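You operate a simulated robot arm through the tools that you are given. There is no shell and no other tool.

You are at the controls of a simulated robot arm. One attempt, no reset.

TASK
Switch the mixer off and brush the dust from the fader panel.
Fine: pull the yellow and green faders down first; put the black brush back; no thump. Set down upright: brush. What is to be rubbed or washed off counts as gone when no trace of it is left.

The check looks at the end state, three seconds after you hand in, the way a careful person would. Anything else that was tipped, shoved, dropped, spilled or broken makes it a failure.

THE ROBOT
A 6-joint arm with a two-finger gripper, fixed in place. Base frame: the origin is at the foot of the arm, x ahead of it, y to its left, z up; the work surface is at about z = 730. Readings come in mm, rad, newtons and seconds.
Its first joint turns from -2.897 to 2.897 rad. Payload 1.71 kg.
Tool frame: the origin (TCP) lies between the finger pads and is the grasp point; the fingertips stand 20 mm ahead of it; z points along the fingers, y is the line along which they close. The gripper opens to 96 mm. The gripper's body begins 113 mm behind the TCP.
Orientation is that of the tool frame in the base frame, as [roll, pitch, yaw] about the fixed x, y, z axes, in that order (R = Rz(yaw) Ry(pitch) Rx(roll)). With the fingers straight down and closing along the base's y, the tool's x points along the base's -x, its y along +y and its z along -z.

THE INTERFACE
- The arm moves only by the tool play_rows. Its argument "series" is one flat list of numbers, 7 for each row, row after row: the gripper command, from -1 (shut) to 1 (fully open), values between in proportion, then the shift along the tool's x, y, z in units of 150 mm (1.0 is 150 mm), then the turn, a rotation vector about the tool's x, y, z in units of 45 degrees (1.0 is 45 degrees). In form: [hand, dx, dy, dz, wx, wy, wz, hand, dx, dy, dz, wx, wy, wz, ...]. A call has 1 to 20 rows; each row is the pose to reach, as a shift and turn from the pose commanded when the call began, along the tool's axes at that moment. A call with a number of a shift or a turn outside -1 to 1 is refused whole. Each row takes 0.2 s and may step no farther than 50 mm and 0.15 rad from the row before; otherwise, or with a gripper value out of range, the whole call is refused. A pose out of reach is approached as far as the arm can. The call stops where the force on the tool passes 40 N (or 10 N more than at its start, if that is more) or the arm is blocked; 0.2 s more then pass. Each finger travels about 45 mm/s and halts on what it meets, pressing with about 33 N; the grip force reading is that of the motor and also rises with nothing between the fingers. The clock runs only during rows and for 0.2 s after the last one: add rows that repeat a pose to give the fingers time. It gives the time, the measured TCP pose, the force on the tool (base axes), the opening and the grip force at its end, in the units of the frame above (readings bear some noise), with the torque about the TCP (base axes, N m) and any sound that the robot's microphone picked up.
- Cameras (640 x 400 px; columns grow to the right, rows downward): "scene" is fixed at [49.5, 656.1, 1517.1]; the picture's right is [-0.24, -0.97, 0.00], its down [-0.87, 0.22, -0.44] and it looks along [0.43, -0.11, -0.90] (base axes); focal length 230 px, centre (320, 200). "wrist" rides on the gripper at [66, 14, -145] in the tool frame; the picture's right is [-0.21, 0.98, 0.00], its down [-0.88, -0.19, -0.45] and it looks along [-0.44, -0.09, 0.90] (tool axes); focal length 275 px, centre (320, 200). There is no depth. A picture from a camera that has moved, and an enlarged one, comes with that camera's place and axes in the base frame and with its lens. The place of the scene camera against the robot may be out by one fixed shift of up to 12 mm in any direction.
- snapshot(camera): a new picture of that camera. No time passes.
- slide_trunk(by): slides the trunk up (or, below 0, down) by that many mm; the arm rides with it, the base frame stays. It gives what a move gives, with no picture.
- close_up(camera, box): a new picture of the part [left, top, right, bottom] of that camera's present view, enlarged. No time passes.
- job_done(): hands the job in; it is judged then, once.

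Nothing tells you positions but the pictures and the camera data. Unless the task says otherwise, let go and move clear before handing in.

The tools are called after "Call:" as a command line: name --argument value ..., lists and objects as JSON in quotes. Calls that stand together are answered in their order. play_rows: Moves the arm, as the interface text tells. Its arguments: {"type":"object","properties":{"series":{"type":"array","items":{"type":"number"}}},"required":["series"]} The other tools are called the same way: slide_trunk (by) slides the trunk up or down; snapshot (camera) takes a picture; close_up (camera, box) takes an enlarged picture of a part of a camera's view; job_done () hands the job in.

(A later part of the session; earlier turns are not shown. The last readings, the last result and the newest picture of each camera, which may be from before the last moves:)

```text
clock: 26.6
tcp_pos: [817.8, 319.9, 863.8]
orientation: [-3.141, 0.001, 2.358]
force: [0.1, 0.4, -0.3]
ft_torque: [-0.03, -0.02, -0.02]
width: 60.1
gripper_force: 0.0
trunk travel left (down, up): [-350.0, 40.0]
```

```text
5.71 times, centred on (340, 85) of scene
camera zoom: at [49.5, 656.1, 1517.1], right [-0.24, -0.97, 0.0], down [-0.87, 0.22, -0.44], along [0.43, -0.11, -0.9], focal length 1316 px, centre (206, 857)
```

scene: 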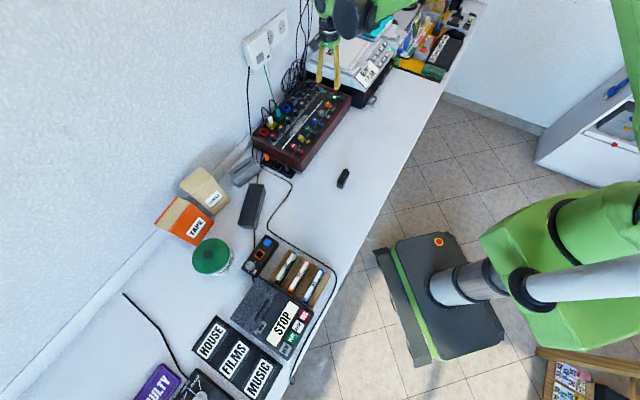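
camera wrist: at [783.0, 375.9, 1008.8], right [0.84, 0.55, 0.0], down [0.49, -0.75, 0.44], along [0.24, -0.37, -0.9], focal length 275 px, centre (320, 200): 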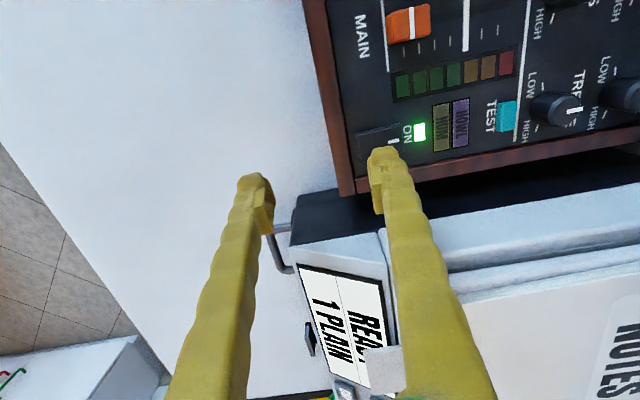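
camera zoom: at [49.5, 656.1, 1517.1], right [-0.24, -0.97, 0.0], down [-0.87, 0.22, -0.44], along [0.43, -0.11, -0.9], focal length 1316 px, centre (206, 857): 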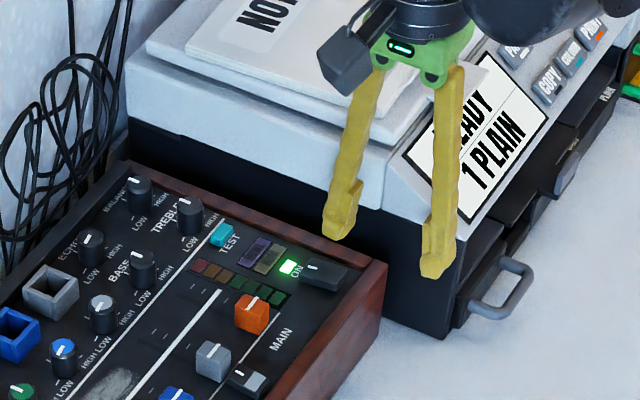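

The finger is nearly over the raised end, and there's clearance from the printer. I'll nudge 2 mm toward the wall and descend to just above the rocker.

Call:
play_rows --series '[0.25, 0, 0.015, 0.05, 0, 0, 0, 0.25, 0, 0.015, 0.11, 0, 0, 0, 0.25, 0, 0.015, 0.16, 0, 0, 0, 0.25, 0, 0.015, 0.19, 0, 0, 0, 0.25, 0, 0.015, 0.19, 0, 0, 0]'

Call:
close_up --camera "wrist" --box '[320, 70, 460, 210]'

Call:
close_up --camera "scene" --box '[320, 75, 370, 115]'

```text
clock: 27.8
tcp_pos: [821.3, 322.9, 835.6]
orientation: [-3.141, 0.0, 2.358]
force: [0.7, 0.4, -0.4]
ft_torque: [-0.02, 0.0, 0.01]
width: 59.9
gripper_force: 0.0
trunk travel left (down, up): [-350.0, 40.0]
```

```text
2.86 times, centred on (390, 140) of wrist
camera zoom: at [784.8, 378.2, 981.5], right [0.84, 0.55, 0.0], down [0.49, -0.75, 0.44], along [0.24, -0.37, -0.9], focal length 786 px, centre (120, 371)
```

zoom: 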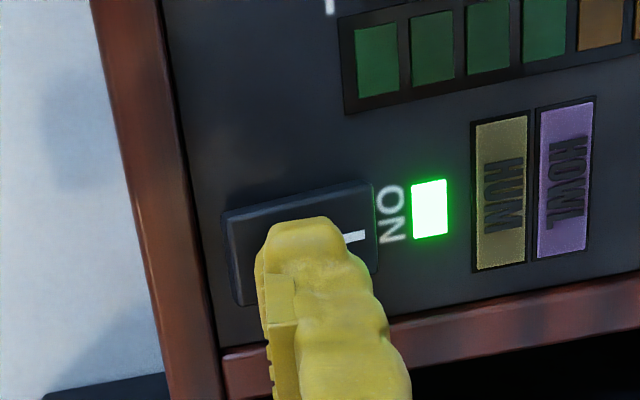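

```text
10.00 times, centred on (345, 95) of scene
camera zoom: at [49.5, 656.1, 1517.1], right [-0.24, -0.97, 0.0], down [-0.87, 0.22, -0.44], along [0.43, -0.11, -0.9], focal length 2303 px, centre (70, 1250)
```

zoom: 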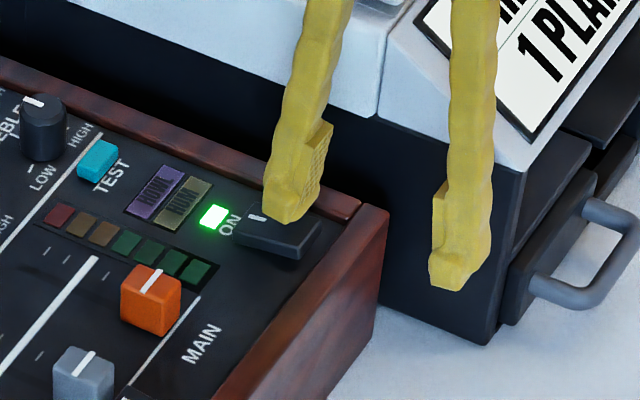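

The finger sits slightly too close to the pivot. I'll shift 5 mm toward the raised front end, then press down slowly.

Call:
play_rows --series '[0.25, 0, -0.017, 0, 0, 0, 0, 0.25, 0, -0.035, 0, 0, 0, 0, 0.25, 0, -0.035, 0.015, 0, 0, 0, 0.25, 0, -0.035, 0.03, 0, 0, 0, 0.25, 0, -0.035, 0.04, 0, 0, 0, 0.25, 0, -0.035, 0.05, 0, 0, 0, 0.25, 0, -0.035, 0.06, 0, 0, 0]'

Call:
close_up --camera "wrist" --box '[320, 70, 460, 210]'

Call:
close_up --camera "scene" --box '[325, 80, 355, 110]'

```text
clock: 29.4
tcp_pos: [817.0, 318.1, 828.4]
orientation: [3.139, -0.001, 2.359]
force: [-0.1, 1.3, 8.2]
ft_torque: [0.24, -0.22, 0.04]
width: 61.0
gripper_force: 1.3
trunk travel left (down, up): [-350.0, 40.0]
```

```text
2.86 times, centred on (390, 140) of wrist
camera zoom: at [780.6, 373.2, 973.1], right [0.84, 0.55, 0.0], down [0.49, -0.75, 0.44], along [0.24, -0.37, -0.9], focal length 786 px, centre (120, 371)
```

zoom: 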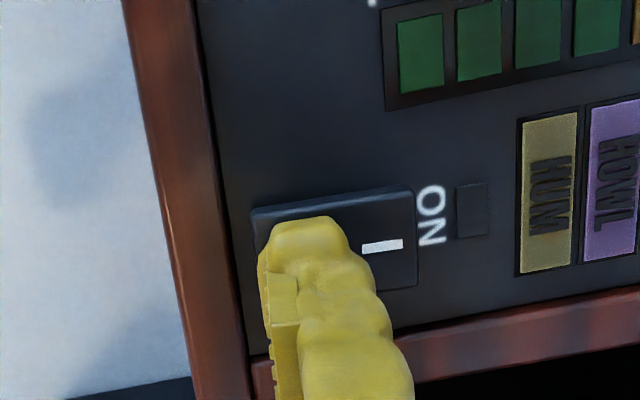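

```text
13.33 times, centred on (340, 95) of scene
camera zoom: at [49.5, 656.1, 1517.1], right [-0.24, -0.97, 0.0], down [-0.87, 0.22, -0.44], along [0.43, -0.11, -0.9], focal length 3071 px, centre (53, 1600)
```

zoom: 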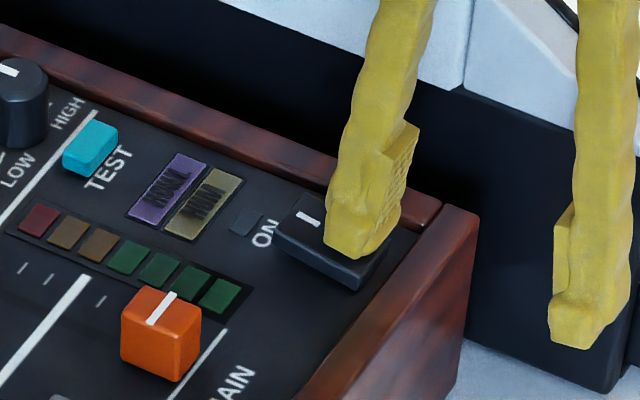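

The LED went dark, so the mixer is off. I'll lift straight up and check that the rocker stays latched.

Call:
play_rows --series '[0.25, 0, 0, -0.02, 0, 0, 0, 0.25, 0, 0, -0.06, 0, 0, 0, 0.25, 0, 0, -0.15, 0, 0, 0, 0.25, 0, 0, -0.3, 0, 0, 0, 0.25, 0.1, 0, -0.5, 0, 0, 0, 0.25, 0.3, 0, -0.7, 0, 0, 0, 0.25, 0.3, 0, -0.7, 0, 0, 0]'

Call:
close_up --camera "wrist" --box '[280, 60, 460, 240]'

Call:
close_up --camera "scene" --box '[325, 80, 355, 110]'

Call:
close_up --camera "scene" --box '[250, 75, 360, 180]'

```text
clock: 30.9
tcp_pos: [785.1, 349.5, 933.6]
orientation: [-3.141, 0.0, 2.356]
force: [-0.4, -0.8, 0.9]
ft_torque: [-0.05, -0.01, -0.02]
width: 60.1
gripper_force: 0.1
trunk travel left (down, up): [-350.0, 40.0]
```

```text
2.22 times, centred on (370, 150) of wrist
camera zoom: at [749.4, 405.6, 1079.6], right [0.84, 0.55, 0.0], down [0.49, -0.75, 0.44], along [0.24, -0.37, -0.9], focal length 612 px, centre (209, 311)
```

zoom: 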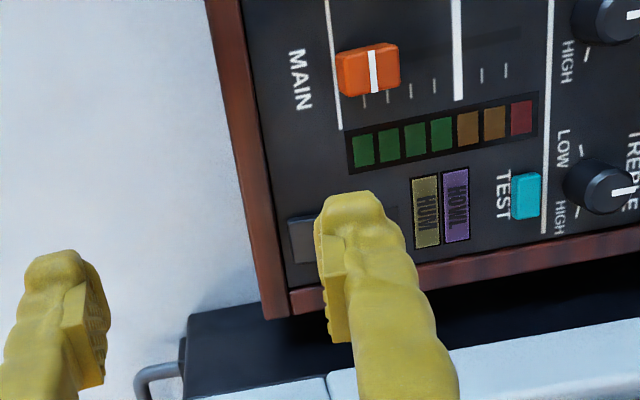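

```text
13.33 times, centred on (340, 95) of scene
camera zoom: at [49.5, 656.1, 1517.1], right [-0.24, -0.97, 0.0], down [-0.87, 0.22, -0.44], along [0.43, -0.11, -0.9], focal length 3071 px, centre (53, 1600)
```

zoom: 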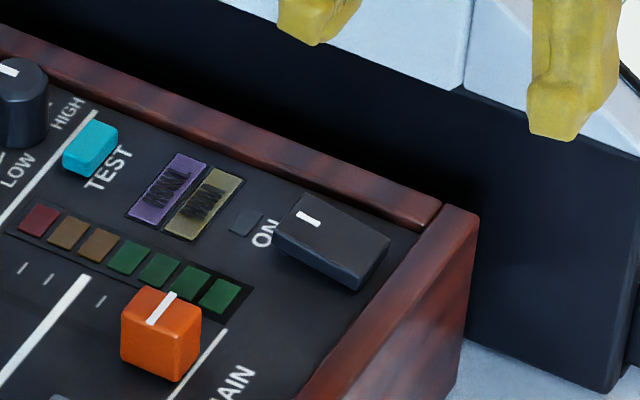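

```text
3.81 times, centred on (305, 128) of scene
camera zoom: at [49.5, 656.1, 1517.1], right [-0.24, -0.97, 0.0], down [-0.87, 0.22, -0.44], along [0.43, -0.11, -0.9], focal length 877 px, centre (377, 476)
```

zoom: 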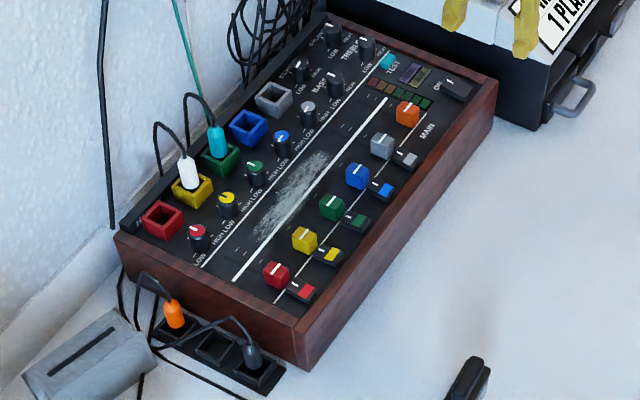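

The mixer is off with the rocker latched, and the faders are undisturbed. Next I'll fetch the brush: its long axis already lies roughly along the mixer's length, so this gripper yaw suits it.

Call:
play_rows --series '[0.25, 0.2, -0.08, 0, 0, 0, 0, 0.25, 0.4, -0.16, 0, 0, 0, 0, 0.25, 0.6, -0.24, 0, 0, 0, 0, 0.25, 0.8, -0.32, 0, 0, 0, 0, 0.25, 1.0, -0.4, 0, 0, 0, 0]'

Call:
play_rows --series '[0.25, 0.2, -0.1, 0, 0, 0, 0, 0.25, 0.4, -0.2, 0, 0, 0, 0, 0.25, 0.6, -0.3, 0, 0, 0, 0, 0.25, 0.8, -0.4, 0, 0, 0, 0, 0.25, 1.0, -0.47, 0, 0, 0, 0]'

Call:
play_rows --series '[0.25, 0.15, 0, 0.1, 0, 0, 0, 0.25, 0.3, 0, 0.2, 0, 0, 0, 0.25, 0.3, 0, 0.3, 0, 0, 0, 0.25, 0.3, 0, 0.3, 0, 0, 0]'

Call:
snapshot --camera "wrist"

Call:
snapshot --camera "scene"

```text
clock: 32.1
tcp_pos: [637.1, 412.4, 930.4]
orientation: [3.141, 0.001, 2.358]
force: [-0.6, 0.7, 0.3]
ft_torque: [-0.02, -0.04, -0.02]
width: 60.0
gripper_force: 0.0
trunk travel left (down, up): [-350.0, 40.0]
```

```text
clock: 33.4
tcp_pos: [480.3, 472.3, 931.7]
orientation: [3.14, -0.001, 2.358]
force: [-0.4, -0.2, -0.1]
ft_torque: [0.01, -0.05, 0.01]
width: 59.9
gripper_force: 0.0
trunk travel left (down, up): [-350.0, 40.0]
```

```text
clock: 34.4
tcp_pos: [448.2, 502.8, 886.9]
orientation: [3.141, 0.001, 2.359]
force: [1.2, -0.7, -0.2]
ft_torque: [0.06, 0.0, -0.03]
width: 59.8
gripper_force: 0.2
trunk travel left (down, up): [-350.0, 40.0]
```

```text
taken
camera wrist: at [412.8, 558.1, 1031.8], right [0.84, 0.55, 0.0], down [0.49, -0.75, 0.44], along [0.24, -0.37, -0.9], focal length 275 px, centre (320, 200)
```

wrist: 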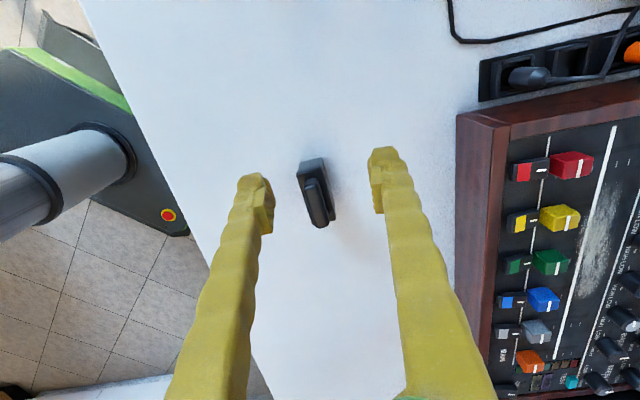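

```text
taken
```

scene: 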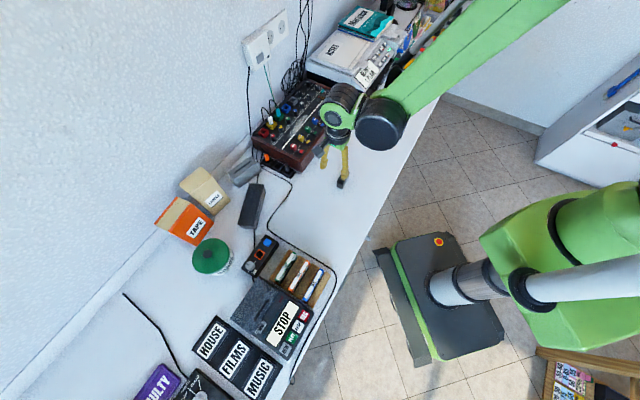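

The brush is centred between the fingers in view. I'll zoom in to measure its handle, base and heading.

Call:
close_up --camera "wrist" --box '[270, 140, 370, 240]'

Call:
close_up --camera "scene" --box '[320, 155, 370, 200]'

```text
4.00 times, centred on (320, 190) of wrist
camera zoom: at [412.8, 558.1, 1031.8], right [0.84, 0.55, 0.0], down [0.49, -0.75, 0.44], along [0.24, -0.37, -0.9], focal length 1101 px, centre (320, 240)
```

zoom: 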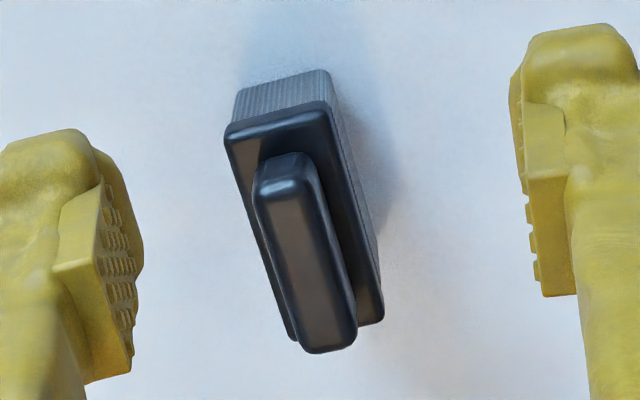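

```text
8.89 times, centred on (345, 178) of scene
camera zoom: at [49.5, 656.1, 1517.1], right [-0.24, -0.97, 0.0], down [-0.87, 0.22, -0.44], along [0.43, -0.11, -0.9], focal length 2047 px, centre (98, 400)
```

zoom: 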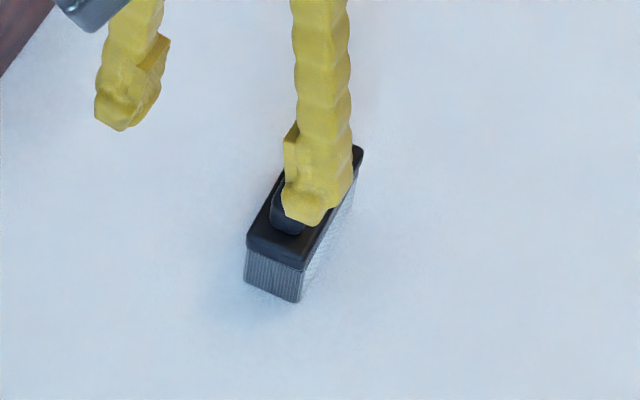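

The brush has a handle about 47×15 mm (z≈773–790) on a plate, centred near l=22, w=656.5 and aligned with the tool. I'll move over it and descend to just above grip height with the fingers open.

Call:
play_rows --series '[0.25, -0.13, -0.035, 0, 0, 0, 0, 0.25, -0.27, -0.07, 0, 0, 0, 0, 0.25, -0.404, -0.107, 0, 0, 0, 0, 0.25, -0.404, -0.107, 0.15, 0, 0, 0, 0.25, -0.404, -0.107, 0.3, 0, 0, 0, 0.25, -0.404, -0.107, 0.42, 0, 0, 0, 0.25, -0.404, -0.107, 0.48, 0, 0, 0, 0.25, -0.404, -0.107, 0.48, 0, 0, 0]'

Call:
snapshot --camera "wrist"

Call:
close_up --camera "wrist" --box '[260, 90, 400, 230]'

Call:
close_up --camera "scene" --box '[310, 145, 370, 200]'

```text
clock: 36.1
tcp_pos: [480.2, 446.7, 814.4]
orientation: [3.141, 0.0, 2.357]
force: [-0.3, 0.2, 0.4]
ft_torque: [0.02, 0.0, -0.01]
width: 60.1
gripper_force: 0.1
trunk travel left (down, up): [-350.0, 40.0]
```

```text
taken
camera wrist: at [443.9, 502.2, 959.9], right [0.84, 0.55, 0.0], down [0.49, -0.75, 0.44], along [0.24, -0.37, -0.9], focal length 275 px, centre (320, 200)
```

wrist: 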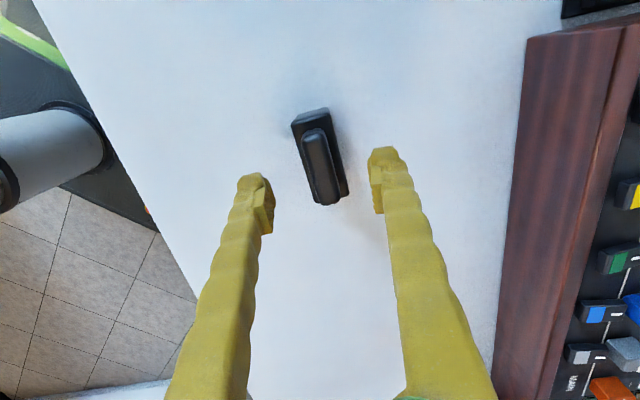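

```text
2.86 times, centred on (330, 160) of wrist
camera zoom: at [443.9, 502.2, 959.9], right [0.84, 0.55, 0.0], down [0.49, -0.75, 0.44], along [0.24, -0.37, -0.9], focal length 786 px, centre (291, 314)
```

zoom: 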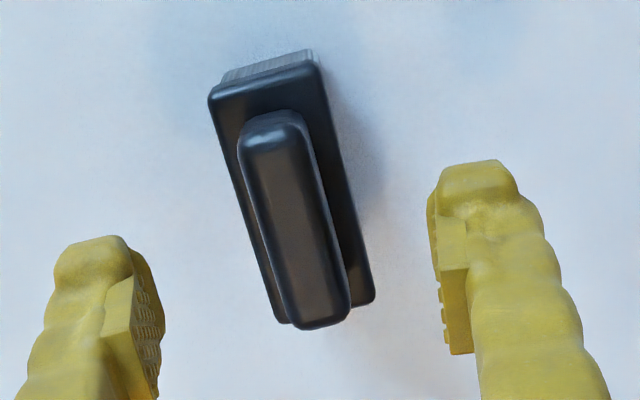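

```text
7.27 times, centred on (340, 172) of scene
camera zoom: at [49.5, 656.1, 1517.1], right [-0.24, -0.97, 0.0], down [-0.87, 0.22, -0.44], along [0.43, -0.11, -0.9], focal length 1675 px, centre (174, 400)
```

zoom: 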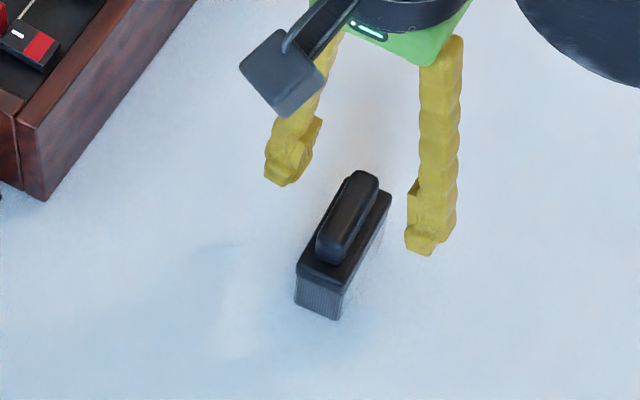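

The brush heading is about 2.8° off the tool's. I'll align to it, lower to grip height and part-close the fingers to check clearance.

Call:
play_rows --series '[0.25, 0.011, 0.014, 0.03, 0, 0, -0.03, 0.25, 0.011, 0.014, 0.06, 0, 0, -0.062, 0.1, 0.011, 0.014, 0.09, 0, 0, -0.062, -0.2, 0.011, 0.014, 0.113, 0, 0, -0.062, -0.5, 0.011, 0.014, 0.113, 0, 0, -0.062, -0.5, 0.011, 0.014, 0.113, 0, 0, -0.062, -0.5, 0.011, 0.014, 0.113, 0, 0, -0.062]'

Call:
close_up --camera "wrist" --box '[260, 90, 400, 230]'

Call:
close_up --camera "scene" --box '[320, 150, 370, 195]'

```text
clock: 37.8
tcp_pos: [481.0, 449.4, 798.5]
orientation: [-3.14, -0.001, 2.404]
force: [0.3, -0.7, 0.4]
ft_torque: [-0.01, 0.02, -0.01]
width: 24.0
gripper_force: 0.1
trunk travel left (down, up): [-350.0, 40.0]
```

```text
2.86 times, centred on (330, 160) of wrist
camera zoom: at [442.2, 503.4, 943.7], right [0.81, 0.59, 0.0], down [0.53, -0.73, 0.44], along [0.26, -0.36, -0.9], focal length 786 px, centre (291, 314)
```

zoom: 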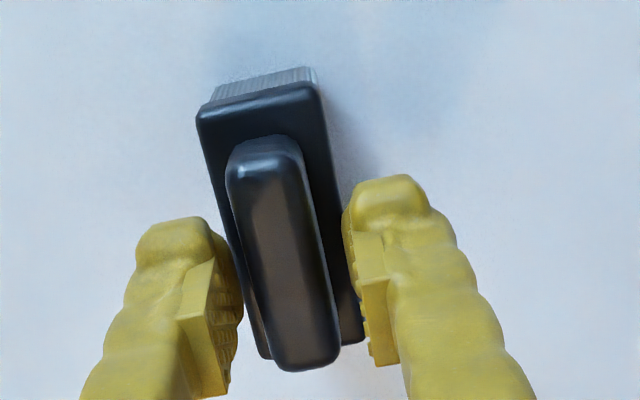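

```text
8.89 times, centred on (345, 172) of scene
camera zoom: at [49.5, 656.1, 1517.1], right [-0.24, -0.97, 0.0], down [-0.87, 0.22, -0.44], along [0.43, -0.11, -0.9], focal length 2047 px, centre (98, 444)
```

zoom: 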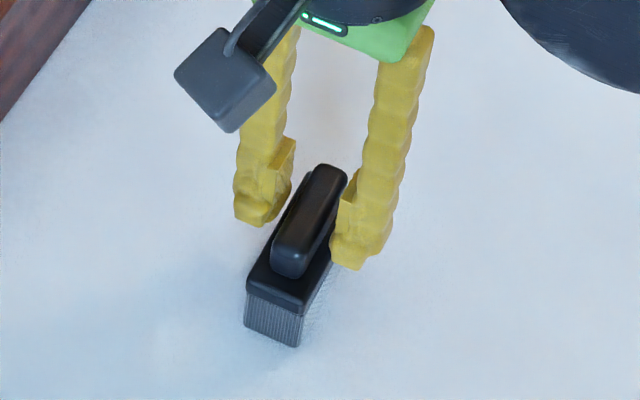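

No contact yet at 24 mm. I'll close fully on the handle and read the width.

Call:
play_rows --series '[-0.6, 0, 0, 0, 0, 0, 0, -0.7, 0, 0, 0, 0, 0, 0, -1, 0, 0, 0, 0, 0, 0, -1, 0, 0, 0, 0, 0, 0, -1, 0, 0, 0, 0, 0, 0]'

Call:
close_up --camera "wrist" --box '[260, 90, 400, 230]'

Call:
close_up --camera "scene" --box '[320, 150, 370, 195]'

```text
clock: 39.0
tcp_pos: [481.4, 449.5, 797.8]
orientation: [-3.141, 0.0, 2.406]
force: [0.4, -0.3, 0.1]
ft_torque: [-0.01, -0.02, 0.01]
width: 14.6
gripper_force: 33.2
trunk travel left (down, up): [-350.0, 40.0]
```

```text
2.86 times, centred on (330, 160) of wrist
camera zoom: at [442.2, 503.4, 943.7], right [0.81, 0.59, 0.0], down [0.53, -0.73, 0.44], along [0.26, -0.36, -0.9], focal length 786 px, centre (291, 314)
```

zoom: 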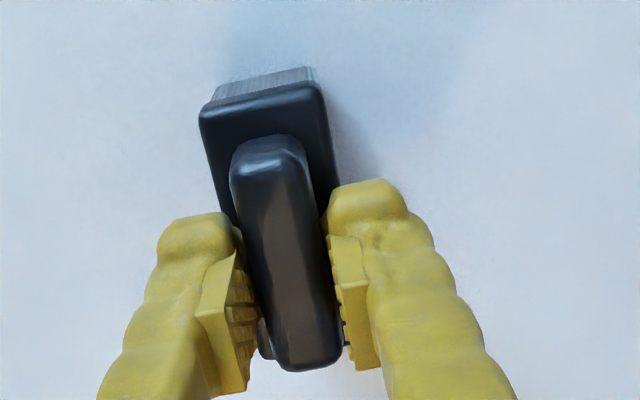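

```text
8.89 times, centred on (345, 172) of scene
camera zoom: at [49.5, 656.1, 1517.1], right [-0.24, -0.97, 0.0], down [-0.87, 0.22, -0.44], along [0.43, -0.11, -0.9], focal length 2047 px, centre (98, 444)
```

zoom: 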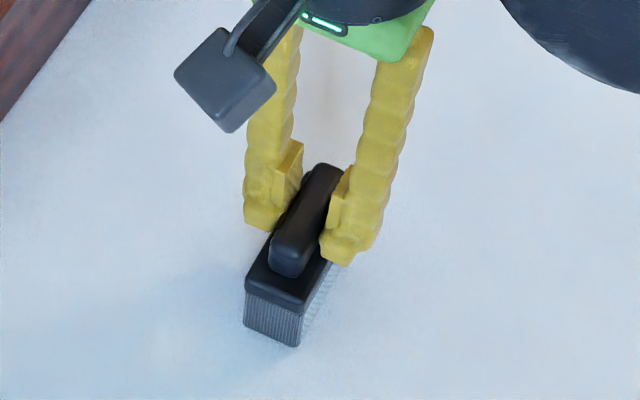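

The gripper holds the handle (14.6 mm wide, 33 N). I've recorded the put-back pose as (481.4, 449.5, 797.8), yaw 2.406. I'll lift gently.

Call:
play_rows --series '[-1, 0, 0, -0.03, 0, 0, 0, -1, 0, 0, -0.1, 0, 0, 0, -1, 0, 0, -0.25, 0, 0, 0, -1, 0, 0, -0.45, 0, 0, 0, -1, 0, 0, -0.65, 0, 0, 0, -1, 0, 0, -0.85, 0, 0, 0, -1, 0, 0, -0.85, 0, 0, 0]'

Call:
snapshot --camera "wrist"

Call:
close_up --camera "scene" --box '[300, 130, 380, 200]'

Call:
close_up --camera "scene" --box '[265, 85, 345, 145]'

```text
clock: 40.5
tcp_pos: [483.2, 449.8, 925.3]
orientation: [3.14, 0.0, 2.406]
force: [0.2, -1.4, 0.2]
ft_torque: [0.02, -0.02, 0.02]
width: 14.7
gripper_force: 32.8
trunk travel left (down, up): [-350.0, 40.0]
```

```text
taken
camera wrist: at [443.8, 503.9, 1071.5], right [0.81, 0.59, 0.0], down [0.53, -0.73, 0.44], along [0.26, -0.36, -0.9], focal length 275 px, centre (320, 200)
```

wrist: 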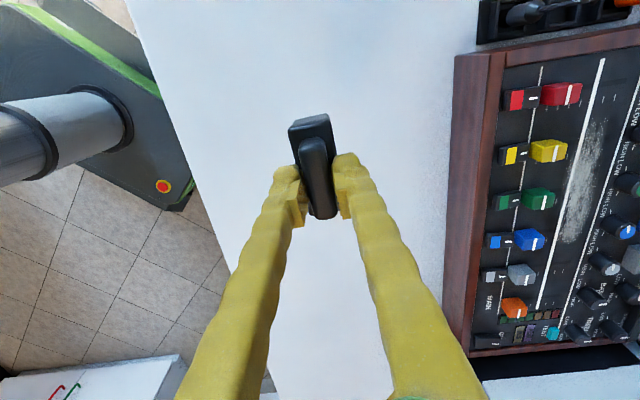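

```text
5.71 times, centred on (340, 165) of scene
camera zoom: at [49.5, 656.1, 1517.1], right [-0.24, -0.97, 0.0], down [-0.87, 0.22, -0.44], along [0.43, -0.11, -0.9], focal length 1316 px, centre (206, 400)
```

zoom: 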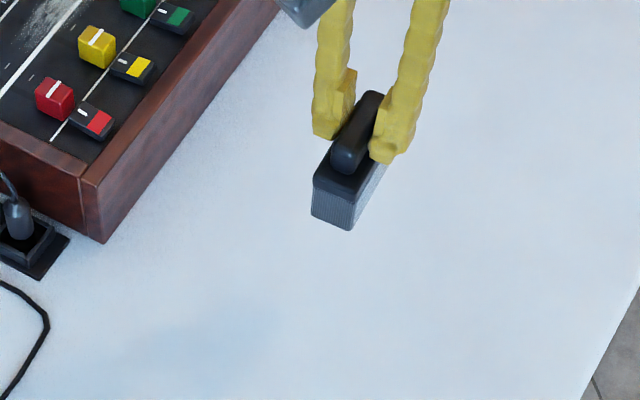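

```text
6.67 times, centred on (305, 115) of scene
camera zoom: at [49.5, 656.1, 1517.1], right [-0.24, -0.97, 0.0], down [-0.87, 0.22, -0.44], along [0.43, -0.11, -0.9], focal length 1535 px, centre (420, 767)
```

zoom: 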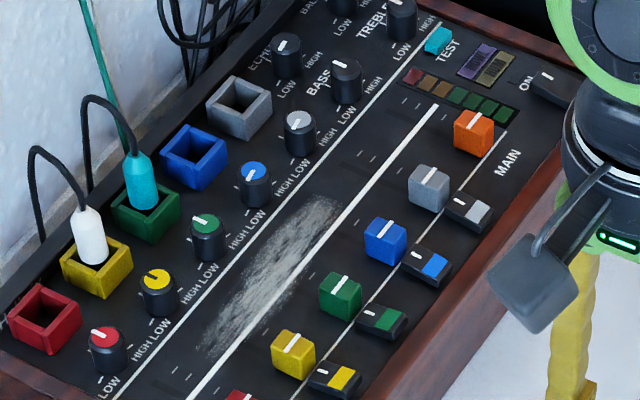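

The brush is held upright and the dust is clearly visible at about l 42–197, w 908–945. I'll carry it over the panel, aligning it with the mixer axis.

Call:
play_rows --series '[-1, 0, 0.2, -0.05, 0, 0, 0.02, -1, 0, 0.4, -0.1, 0, 0, 0.04, -1, 0, 0.6, -0.1, 0, 0, 0.063, -1, 0, 0.8, -0.1, 0, 0, 0.063, -1, 0, 0.9, -0.1, 0, 0, 0.063, -1, 0, 0.9, -0.1, 0, 0, 0.063]'

Call:
snapshot --camera "wrist"

```text
clock: 42.0
tcp_pos: [571.5, 549.6, 942.9]
orientation: [-3.14, 0.0, 2.356]
force: [0.1, 0.0, -0.3]
ft_torque: [0.0, 0.03, -0.01]
width: 14.7
gripper_force: 33.0
trunk travel left (down, up): [-350.0, 40.0]
```

```text
taken
camera wrist: at [535.9, 605.1, 1086.3], right [0.84, 0.55, 0.0], down [0.49, -0.75, 0.44], along [0.24, -0.37, -0.9], focal length 275 px, centre (320, 200)
```

wrist: 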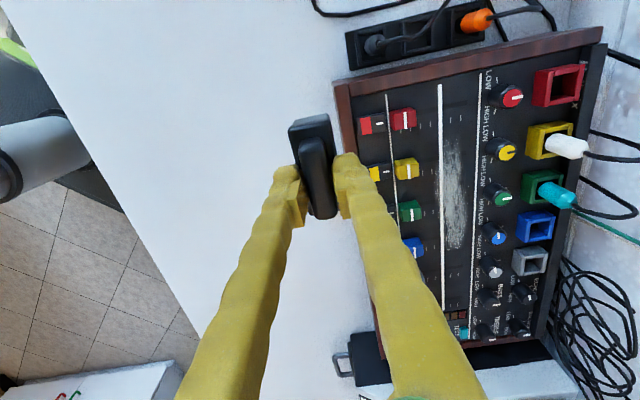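

The dust strip is in clear view now. I'll zoom in to measure it.

Call:
close_up --camera "wrist" --box '[390, 70, 550, 270]'

```text
2.00 times, centred on (470, 170) of wrist
camera zoom: at [535.9, 605.1, 1086.3], right [0.84, 0.55, 0.0], down [0.49, -0.75, 0.44], along [0.24, -0.37, -0.9], focal length 551 px, centre (20, 260)
```

zoom: 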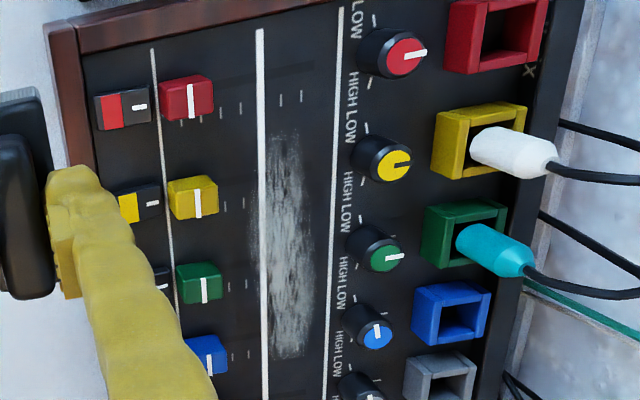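

The dust spans l≈43–197 and w≈907–946, between the caps (back edge w≈887) and the knobs (front w≈962). I'll move above the low end and descend partway.

Call:
play_rows --series '[-1, -0.03, 0.2, 0, 0, 0, 0, -1, -0.06, 0.4, 0, 0, 0, 0, -1, -0.09, 0.6, 0, 0, 0, 0, -1, -0.12, 0.8, 0, 0, 0, 0, -1, -0.13, 0.889, 0, 0, 0, 0, -1, -0.13, 0.889, 0.15, 0, 0, 0, -1, -0.13, 0.889, 0.3, 0, 0, 0, -1, -0.13, 0.889, 0.38, 0, 0, 0, -1, -0.13, 0.889, 0.38, 0, 0, 0]'

Call:
snapshot --camera "wrist"

Call:
close_up --camera "scene" --box '[245, 70, 345, 170]'

```text
clock: 44.0
tcp_pos: [680.0, 632.2, 885.1]
orientation: [3.14, 0.0, 2.354]
force: [-0.6, 0.7, -0.6]
ft_torque: [-0.02, -0.01, -0.02]
width: 14.6
gripper_force: 32.5
trunk travel left (down, up): [-350.0, 40.0]
```

```text
taken
camera wrist: at [644.5, 686.5, 1029.4], right [0.84, 0.55, 0.0], down [0.49, -0.75, 0.44], along [0.24, -0.37, -0.9], focal length 275 px, centre (320, 200)
```

wrist: 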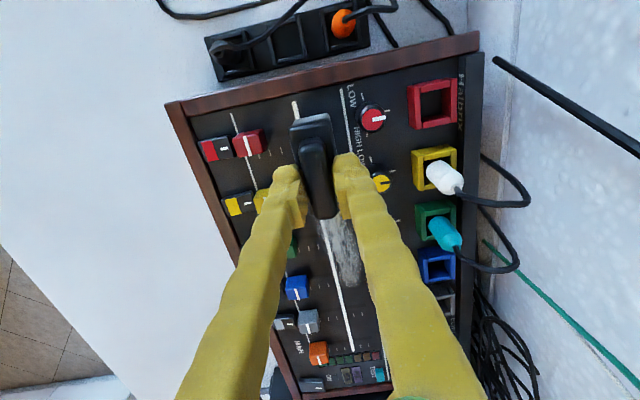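

```text
4.00 times, centred on (295, 120) of scene
camera zoom: at [49.5, 656.1, 1517.1], right [-0.24, -0.97, 0.0], down [-0.87, 0.22, -0.44], along [0.43, -0.11, -0.9], focal length 921 px, centre (420, 520)
```

zoom: 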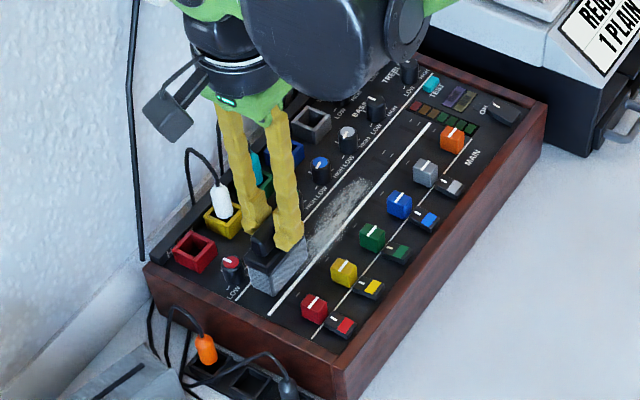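

The brush is placed over the end of the dust strip, clear of caps and knobs. I'll descend in small steps to find contact.

Call:
play_rows --series '[-1, 0, 0, 0.03, 0, 0, 0, -1, 0, 0, 0.06, 0, 0, 0, -1, 0, 0, 0.08, 0, 0, 0, -1, 0, 0, 0.095, 0, 0, 0, -1, 0, 0, 0.11, 0, 0, 0, -1, 0, 0, 0.11, 0, 0, 0]'

Call:
close_up --camera "scene" --box '[265, 95, 325, 150]'

```text
clock: 45.4
tcp_pos: [679.4, 631.1, 870.3]
orientation: [3.141, -0.001, 2.357]
force: [2.2, 2.6, 29.1]
ft_torque: [0.03, -0.03, 0.01]
width: 14.5
gripper_force: 33.2
trunk travel left (down, up): [-350.0, 40.0]
```

```text
7.27 times, centred on (295, 122) of scene
camera zoom: at [49.5, 656.1, 1517.1], right [-0.24, -0.97, 0.0], down [-0.87, 0.22, -0.44], along [0.43, -0.11, -0.9], focal length 1675 px, centre (502, 764)
```

zoom: 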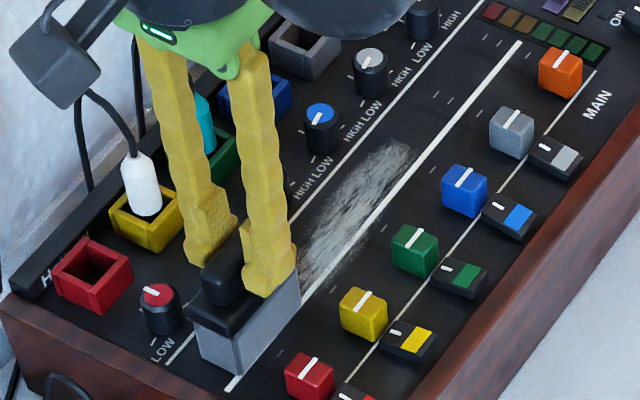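

Contact is firm at 29 N. I'll ease up about 2 mm for a light brushing pressure.

Call:
play_rows --series '[-1, 0, 0, -0.006, 0, 0, 0, -1, 0, 0, -0.01, 0, 0, 0, -1, 0, 0, -0.01, 0, 0, 0]'

```text
clock: 46.1
tcp_pos: [680.4, 630.1, 868.7]
orientation: [3.14, 0.001, 2.355]
force: [1.9, 0.0, 13.6]
ft_torque: [-0.06, -0.05, -0.04]
width: 14.8
gripper_force: 33.2
trunk travel left (down, up): [-350.0, 40.0]
```

Pressure is down to about 14 N. I'll lighten slightly more and make the first sweep along the strip.

Call:
play_rows --series '[-1, 0, 0, -0.004, 0, 0, 0, -1, -0.06, 0, -0.004, 0, 0, 0, -1, -0.12, 0, -0.004, 0, 0, 0, -1, -0.18, 0, -0.004, 0, 0, 0, -1, -0.24, 0, -0.004, 0, 0, 0, -1, -0.3, 0, -0.004, 0, 0, 0, -1, -0.36, 0, -0.004, 0, 0, 0, -1, -0.42, 0, -0.004, 0, 0, 0, -1, -0.48, 0, -0.004, 0, 0, 0, -1, -0.54, 0, -0.004, 0, 0, 0, -1, -0.6, 0, -0.004, 0, 0, 0, -1, -0.66, 0, -0.004, 0, 0, 0, -1, -0.72, 0, -0.004, 0, 0, 0, -1, -0.78, 0, -0.004, 0, 0, 0, -1, -0.84, 0, -0.004, 0, 0, 0, -1, -0.9, 0, -0.004, 0, 0, 0, -1, -0.96, 0, -0.004, 0, 0, 0]'

Call:
snapshot --camera "wrist"

Call:
close_up --camera "scene" --box '[265, 85, 335, 150]'

```text
clock: 49.8
tcp_pos: [781.8, 529.7, 867.7]
orientation: [3.14, 0.0, 2.356]
force: [-0.2, 0.0, -0.7]
ft_torque: [0.0, 0.0, 0.01]
width: 14.5
gripper_force: 32.9
trunk travel left (down, up): [-350.0, 40.0]
```

```text
taken
camera wrist: at [745.5, 584.2, 1014.8], right [0.84, 0.55, 0.0], down [0.49, -0.75, 0.44], along [0.24, -0.37, -0.9], focal length 275 px, centre (320, 200)
```

wrist: 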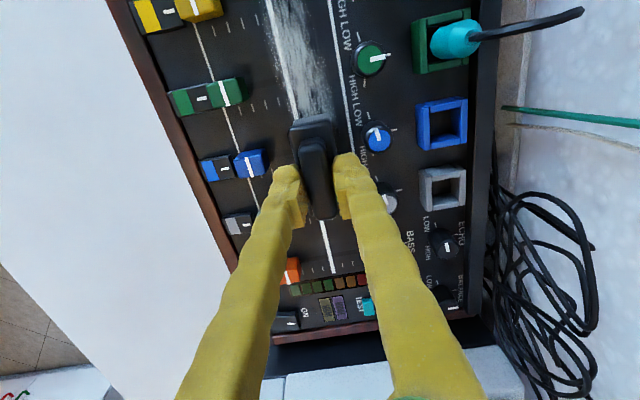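

```text
6.15 times, centred on (300, 118) of scene
camera zoom: at [49.5, 656.1, 1517.1], right [-0.24, -0.97, 0.0], down [-0.87, 0.22, -0.44], along [0.43, -0.11, -0.9], focal length 1417 px, centre (443, 708)
```

zoom: 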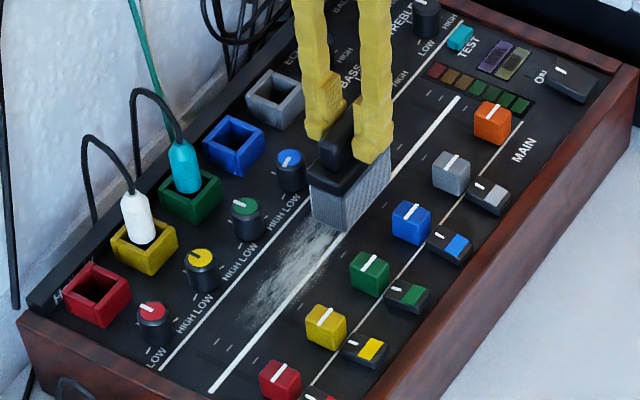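

I'm unsure how much was removed, because contact faded toward the end. I'll zoom in on the strip.

Call:
close_up --camera "wrist" --box '[230, 0, 390, 120]'

```text
3.33 times, centred on (310, 60) of wrist
camera zoom: at [745.5, 584.2, 1014.8], right [0.84, 0.55, 0.0], down [0.49, -0.75, 0.44], along [0.24, -0.37, -0.9], focal length 918 px, centre (353, 667)
```

zoom: 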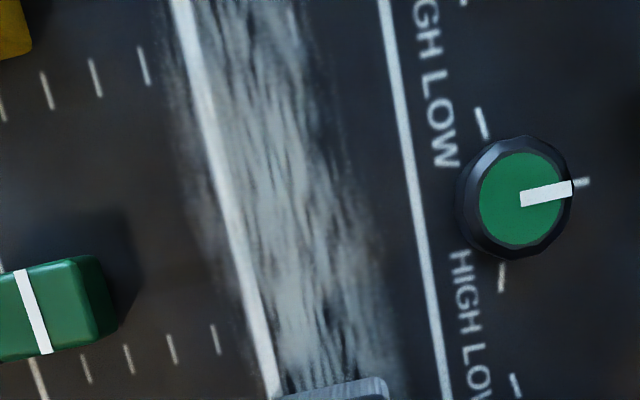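

The dust is still there, so the brush had lost contact. I'll press down in small steps here to get real contact.

Call:
play_rows --series '[-1, 0, 0, 0.004, 0, 0, 0, -1, 0, 0, 0.008, 0, 0, 0, -1, 0, 0, 0.008, 0, 0, 0]'

```text
clock: 50.5
tcp_pos: [781.2, 528.4, 869.5]
orientation: [3.141, 0.002, 2.357]
force: [1.4, -0.1, 4.4]
ft_torque: [-0.03, -0.06, -0.02]
width: 14.6
gripper_force: 33.1
trunk travel left (down, up): [-350.0, 40.0]
```

Contact is light at 4.4 N, and the panel seems slightly sloped along its length. I'll sweep back with firmer pressure and compensate for the slope.

Call:
play_rows --series '[-1, 0, 0, 0.005, 0, 0, 0, -1, 0.06, 0, 0.0045, 0, 0, 0, -1, 0.12, 0, 0.004, 0, 0, 0, -1, 0.18, 0, 0.0035, 0, 0, 0, -1, 0.24, 0, 0.003, 0, 0, 0, -1, 0.3, 0, 0.002, 0, 0, 0, -1, 0.36, 0, 0.001, 0, 0, 0, -1, 0.42, 0, 0.0005, 0, 0, 0, -1, 0.48, 0, 0, 0, 0, 0, -1, 0.54, 0, -0.001, 0, 0, 0]'

Call:
close_up --camera "scene" --box '[265, 85, 335, 150]'

Call:
snapshot --camera "wrist"

```text
clock: 52.8
tcp_pos: [724.5, 584.8, 868.0]
orientation: [3.139, 0.0, 2.355]
force: [1.3, -2.2, 12.2]
ft_torque: [-0.01, 0.02, 0.02]
width: 14.5
gripper_force: 32.9
trunk travel left (down, up): [-350.0, 40.0]
```

```text
6.15 times, centred on (300, 118) of scene
camera zoom: at [49.5, 656.1, 1517.1], right [-0.24, -0.97, 0.0], down [-0.87, 0.22, -0.44], along [0.43, -0.11, -0.9], focal length 1417 px, centre (443, 708)
```

zoom: 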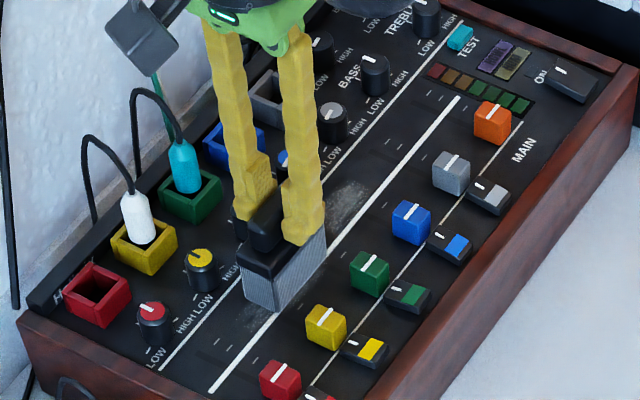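

```text
taken
camera wrist: at [688.7, 641.2, 1013.6], right [0.84, 0.55, 0.0], down [0.49, -0.75, 0.44], along [0.24, -0.37, -0.9], focal length 275 px, centre (320, 200)
```

wrist: 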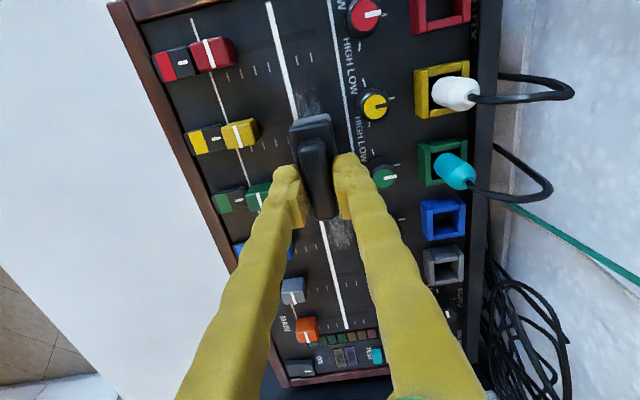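

The dust is coming off at about 12 N. I'll continue this lane to the end, then return in a second lane.

Call:
play_rows --series '[-1, 0.06, 0, 0, 0, 0, 0, -1, 0.12, 0, -0.001, 0, 0, 0, -1, 0.18, 0, -0.0015, 0, 0, 0, -1, 0.24, 0, -0.002, 0, 0, 0, -1, 0.3, 0, -0.0025, 0, 0, 0, -1, 0.36, 0, -0.003, 0, 0, 0, -1, 0.42, 0, -0.004, 0, 0, 0, -1, 0.42, -0.03, -0.004, 0, 0, 0, -1, 0.42, -0.06, -0.004, 0, 0, 0, -1, 0.42, -0.08, -0.004, 0, 0, 0]'

```text
clock: 55.0
tcp_pos: [671.5, 622.9, 868.7]
orientation: [3.139, 0.0, 2.356]
force: [1.0, 0.9, 2.9]
ft_torque: [0.06, 0.09, 0.01]
width: 14.8
gripper_force: 33.1
trunk travel left (down, up): [-350.0, 40.0]
```

Pressure fell to 2.9 N in this lane, so I'll lower about 0.8 mm and sweep it forward.

Call:
play_rows --series '[-1, 0, 0, 0.005, 0, 0, 0, -1, -0.06, 0, 0.006, 0, 0, 0, -1, -0.12, 0, 0.0065, 0, 0, 0, -1, -0.18, 0, 0.007, 0, 0, 0, -1, -0.24, 0, 0.008, 0, 0, 0, -1, -0.3, 0, 0.009, 0, 0, 0, -1, -0.36, 0, 0.0095, 0, 0, 0, -1, -0.42, 0, 0.01, 0, 0, 0, -1, -0.48, 0, 0.0105, 0, 0, 0]'

Call:
play_rows --series '[-1, -0.06, 0, 0.001, 0, 0, 0, -1, -0.12, 0, 0.0015, 0, 0, 0, -1, -0.18, 0, 0.002, 0, 0, 0, -1, -0.24, 0, 0.0025, 0, 0, 0, -1, -0.3, 0, 0.003, 0, 0, 0, -1, -0.36, 0, 0.0035, 0, 0, 0, -1, -0.42, 0, 0.004, 0, 0, 0, -1, -0.48, 0, 0.0045, 0, 0, 0, -1, -0.54, 0, 0.005, 0, 0, 0, -1, -0.6, 0, 0.0055, 0, 0, 0]'

Call:
close_up --camera "scene" --box '[265, 85, 335, 150]'

Call:
close_up --camera "wrist" --box '[230, 0, 390, 120]'

```text
clock: 57.0
tcp_pos: [720.6, 571.5, 868.1]
orientation: [3.139, -0.001, 2.357]
force: [-3.2, 2.8, 16.2]
ft_torque: [0.1, 0.13, -0.02]
width: 14.2
gripper_force: 33.7
trunk travel left (down, up): [-350.0, 40.0]
```

```text
clock: 59.1
tcp_pos: [783.2, 507.4, 867.1]
orientation: [3.141, 0.001, 2.356]
force: [-3.5, 2.0, 18.1]
ft_torque: [-0.03, -0.01, -0.02]
width: 14.3
gripper_force: 32.8
trunk travel left (down, up): [-350.0, 40.0]
```

```text
6.15 times, centred on (300, 118) of scene
camera zoom: at [49.5, 656.1, 1517.1], right [-0.24, -0.97, 0.0], down [-0.87, 0.22, -0.44], along [0.43, -0.11, -0.9], focal length 1417 px, centre (443, 708)
```

zoom: 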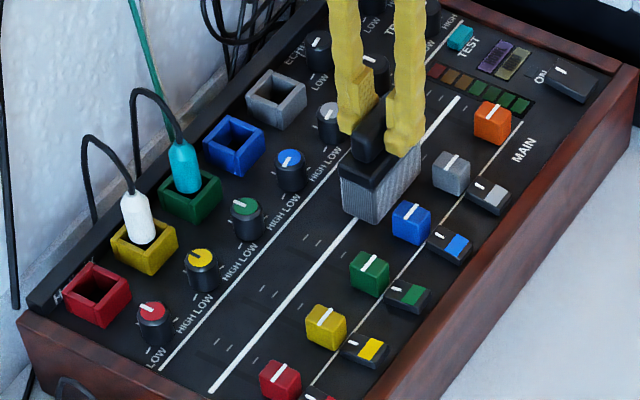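

```text
3.33 times, centred on (310, 60) of wrist
camera zoom: at [748.1, 562.6, 1012.6], right [0.84, 0.55, 0.0], down [0.49, -0.75, 0.45], along [0.24, -0.37, -0.9], focal length 918 px, centre (353, 667)
```

zoom: 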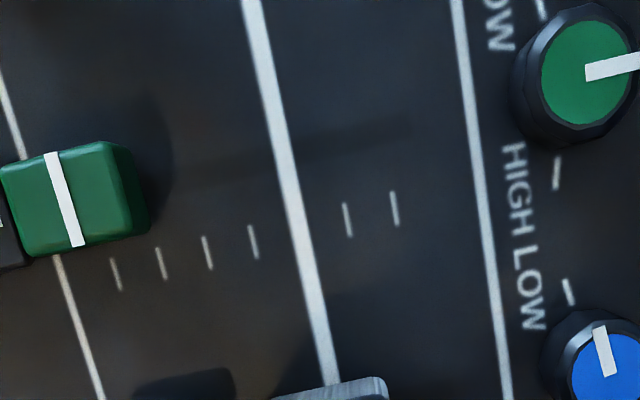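

The viewed area looks completely clean. I'll run one more lane closer to the knobs, easing up while shifting across, to cover everything.

Call:
play_rows --series '[-1, 0, 0.03, -0.004, 0, 0, 0, -1, 0, 0.07, -0.008, 0, 0, 0, -1, 0, 0.11, -0.01, 0, 0, 0, -1, 0, 0.15, -0.01, 0, 0, 0, -1, 0, 0.15, -0.01, 0, 0, 0]'

Call:
close_up --camera "scene" --box '[265, 85, 335, 150]'

```text
clock: 60.4
tcp_pos: [802.3, 523.9, 868.0]
orientation: [3.141, 0.001, 2.355]
force: [0.5, -0.2, -1.8]
ft_torque: [-0.03, -0.02, 0.03]
width: 14.7
gripper_force: 32.6
trunk travel left (down, up): [-350.0, 40.0]
```

```text
6.15 times, centred on (300, 118) of scene
camera zoom: at [49.5, 656.1, 1517.1], right [-0.24, -0.97, 0.0], down [-0.87, 0.22, -0.44], along [0.43, -0.11, -0.9], focal length 1417 px, centre (443, 708)
```

zoom: 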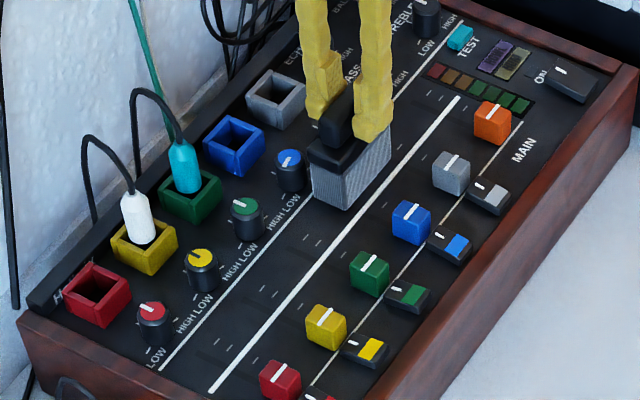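

No sideways slope, so contact was lost. I'll lower slightly and sweep this lane back.

Call:
play_rows --series '[-1, 0, 0, 0.004, 0, 0, 0, -1, 0, 0, 0.008, 0, 0, 0, -1, 0.06, 0, 0.0075, 0, 0, 0, -1, 0.12, 0, 0.007, 0, 0, 0, -1, 0.18, 0, 0.0065, 0, 0, 0, -1, 0.24, 0, 0.006, 0, 0, 0, -1, 0.3, 0, 0.0055, 0, 0, 0, -1, 0.36, 0, 0.005, 0, 0, 0, -1, 0.42, 0, 0.0045, 0, 0, 0, -1, 0.48, 0, 0.004, 0, 0, 0, -1, 0.54, 0, 0.0035, 0, 0, 0]'

Call:
play_rows --series '[-1, 0.06, 0, -0.0005, 0, 0, 0, -1, 0.12, 0, -0.001, 0, 0, 0, -1, 0.18, 0, -0.0015, 0, 0, 0, -1, 0.24, 0, -0.002, 0, 0, 0, -1, 0.3, 0, -0.0025, 0, 0, 0, -1, 0.36, 0, -0.003, 0, 0, 0, -1, 0.42, 0, -0.0035, 0, 0, 0, -1, 0.48, 0, -0.004, 0, 0, 0, -1, 0.52, 0, -0.0045, 0, 0, 0]'

Call:
close_up --camera "scene" --box '[265, 85, 335, 150]'

```text
clock: 62.8
tcp_pos: [742.7, 581.2, 867.1]
orientation: [3.141, -0.001, 2.354]
force: [-0.5, 0.0, 3.8]
ft_torque: [-0.05, -0.02, 0.02]
width: 14.7
gripper_force: 32.7
trunk travel left (down, up): [-350.0, 40.0]
```

```text
clock: 64.8
tcp_pos: [688.7, 636.8, 869.0]
orientation: [-3.141, 0.0, 2.356]
force: [0.2, -0.5, -1.0]
ft_torque: [0.01, -0.01, -0.03]
width: 14.4
gripper_force: 32.9
trunk travel left (down, up): [-350.0, 40.0]
```

```text
6.15 times, centred on (300, 118) of scene
camera zoom: at [49.5, 656.1, 1517.1], right [-0.24, -0.97, 0.0], down [-0.87, 0.22, -0.44], along [0.43, -0.11, -0.9], focal length 1417 px, centre (443, 708)
```

zoom: 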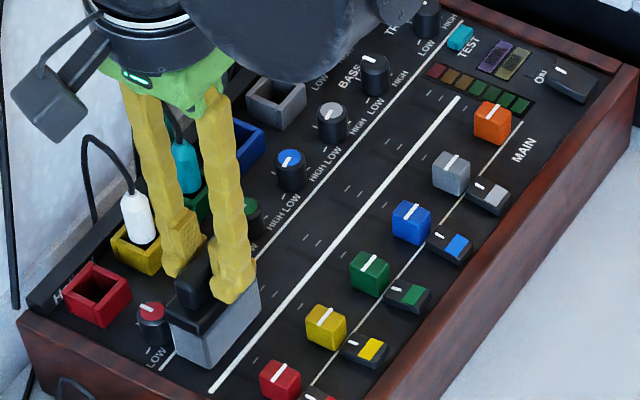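

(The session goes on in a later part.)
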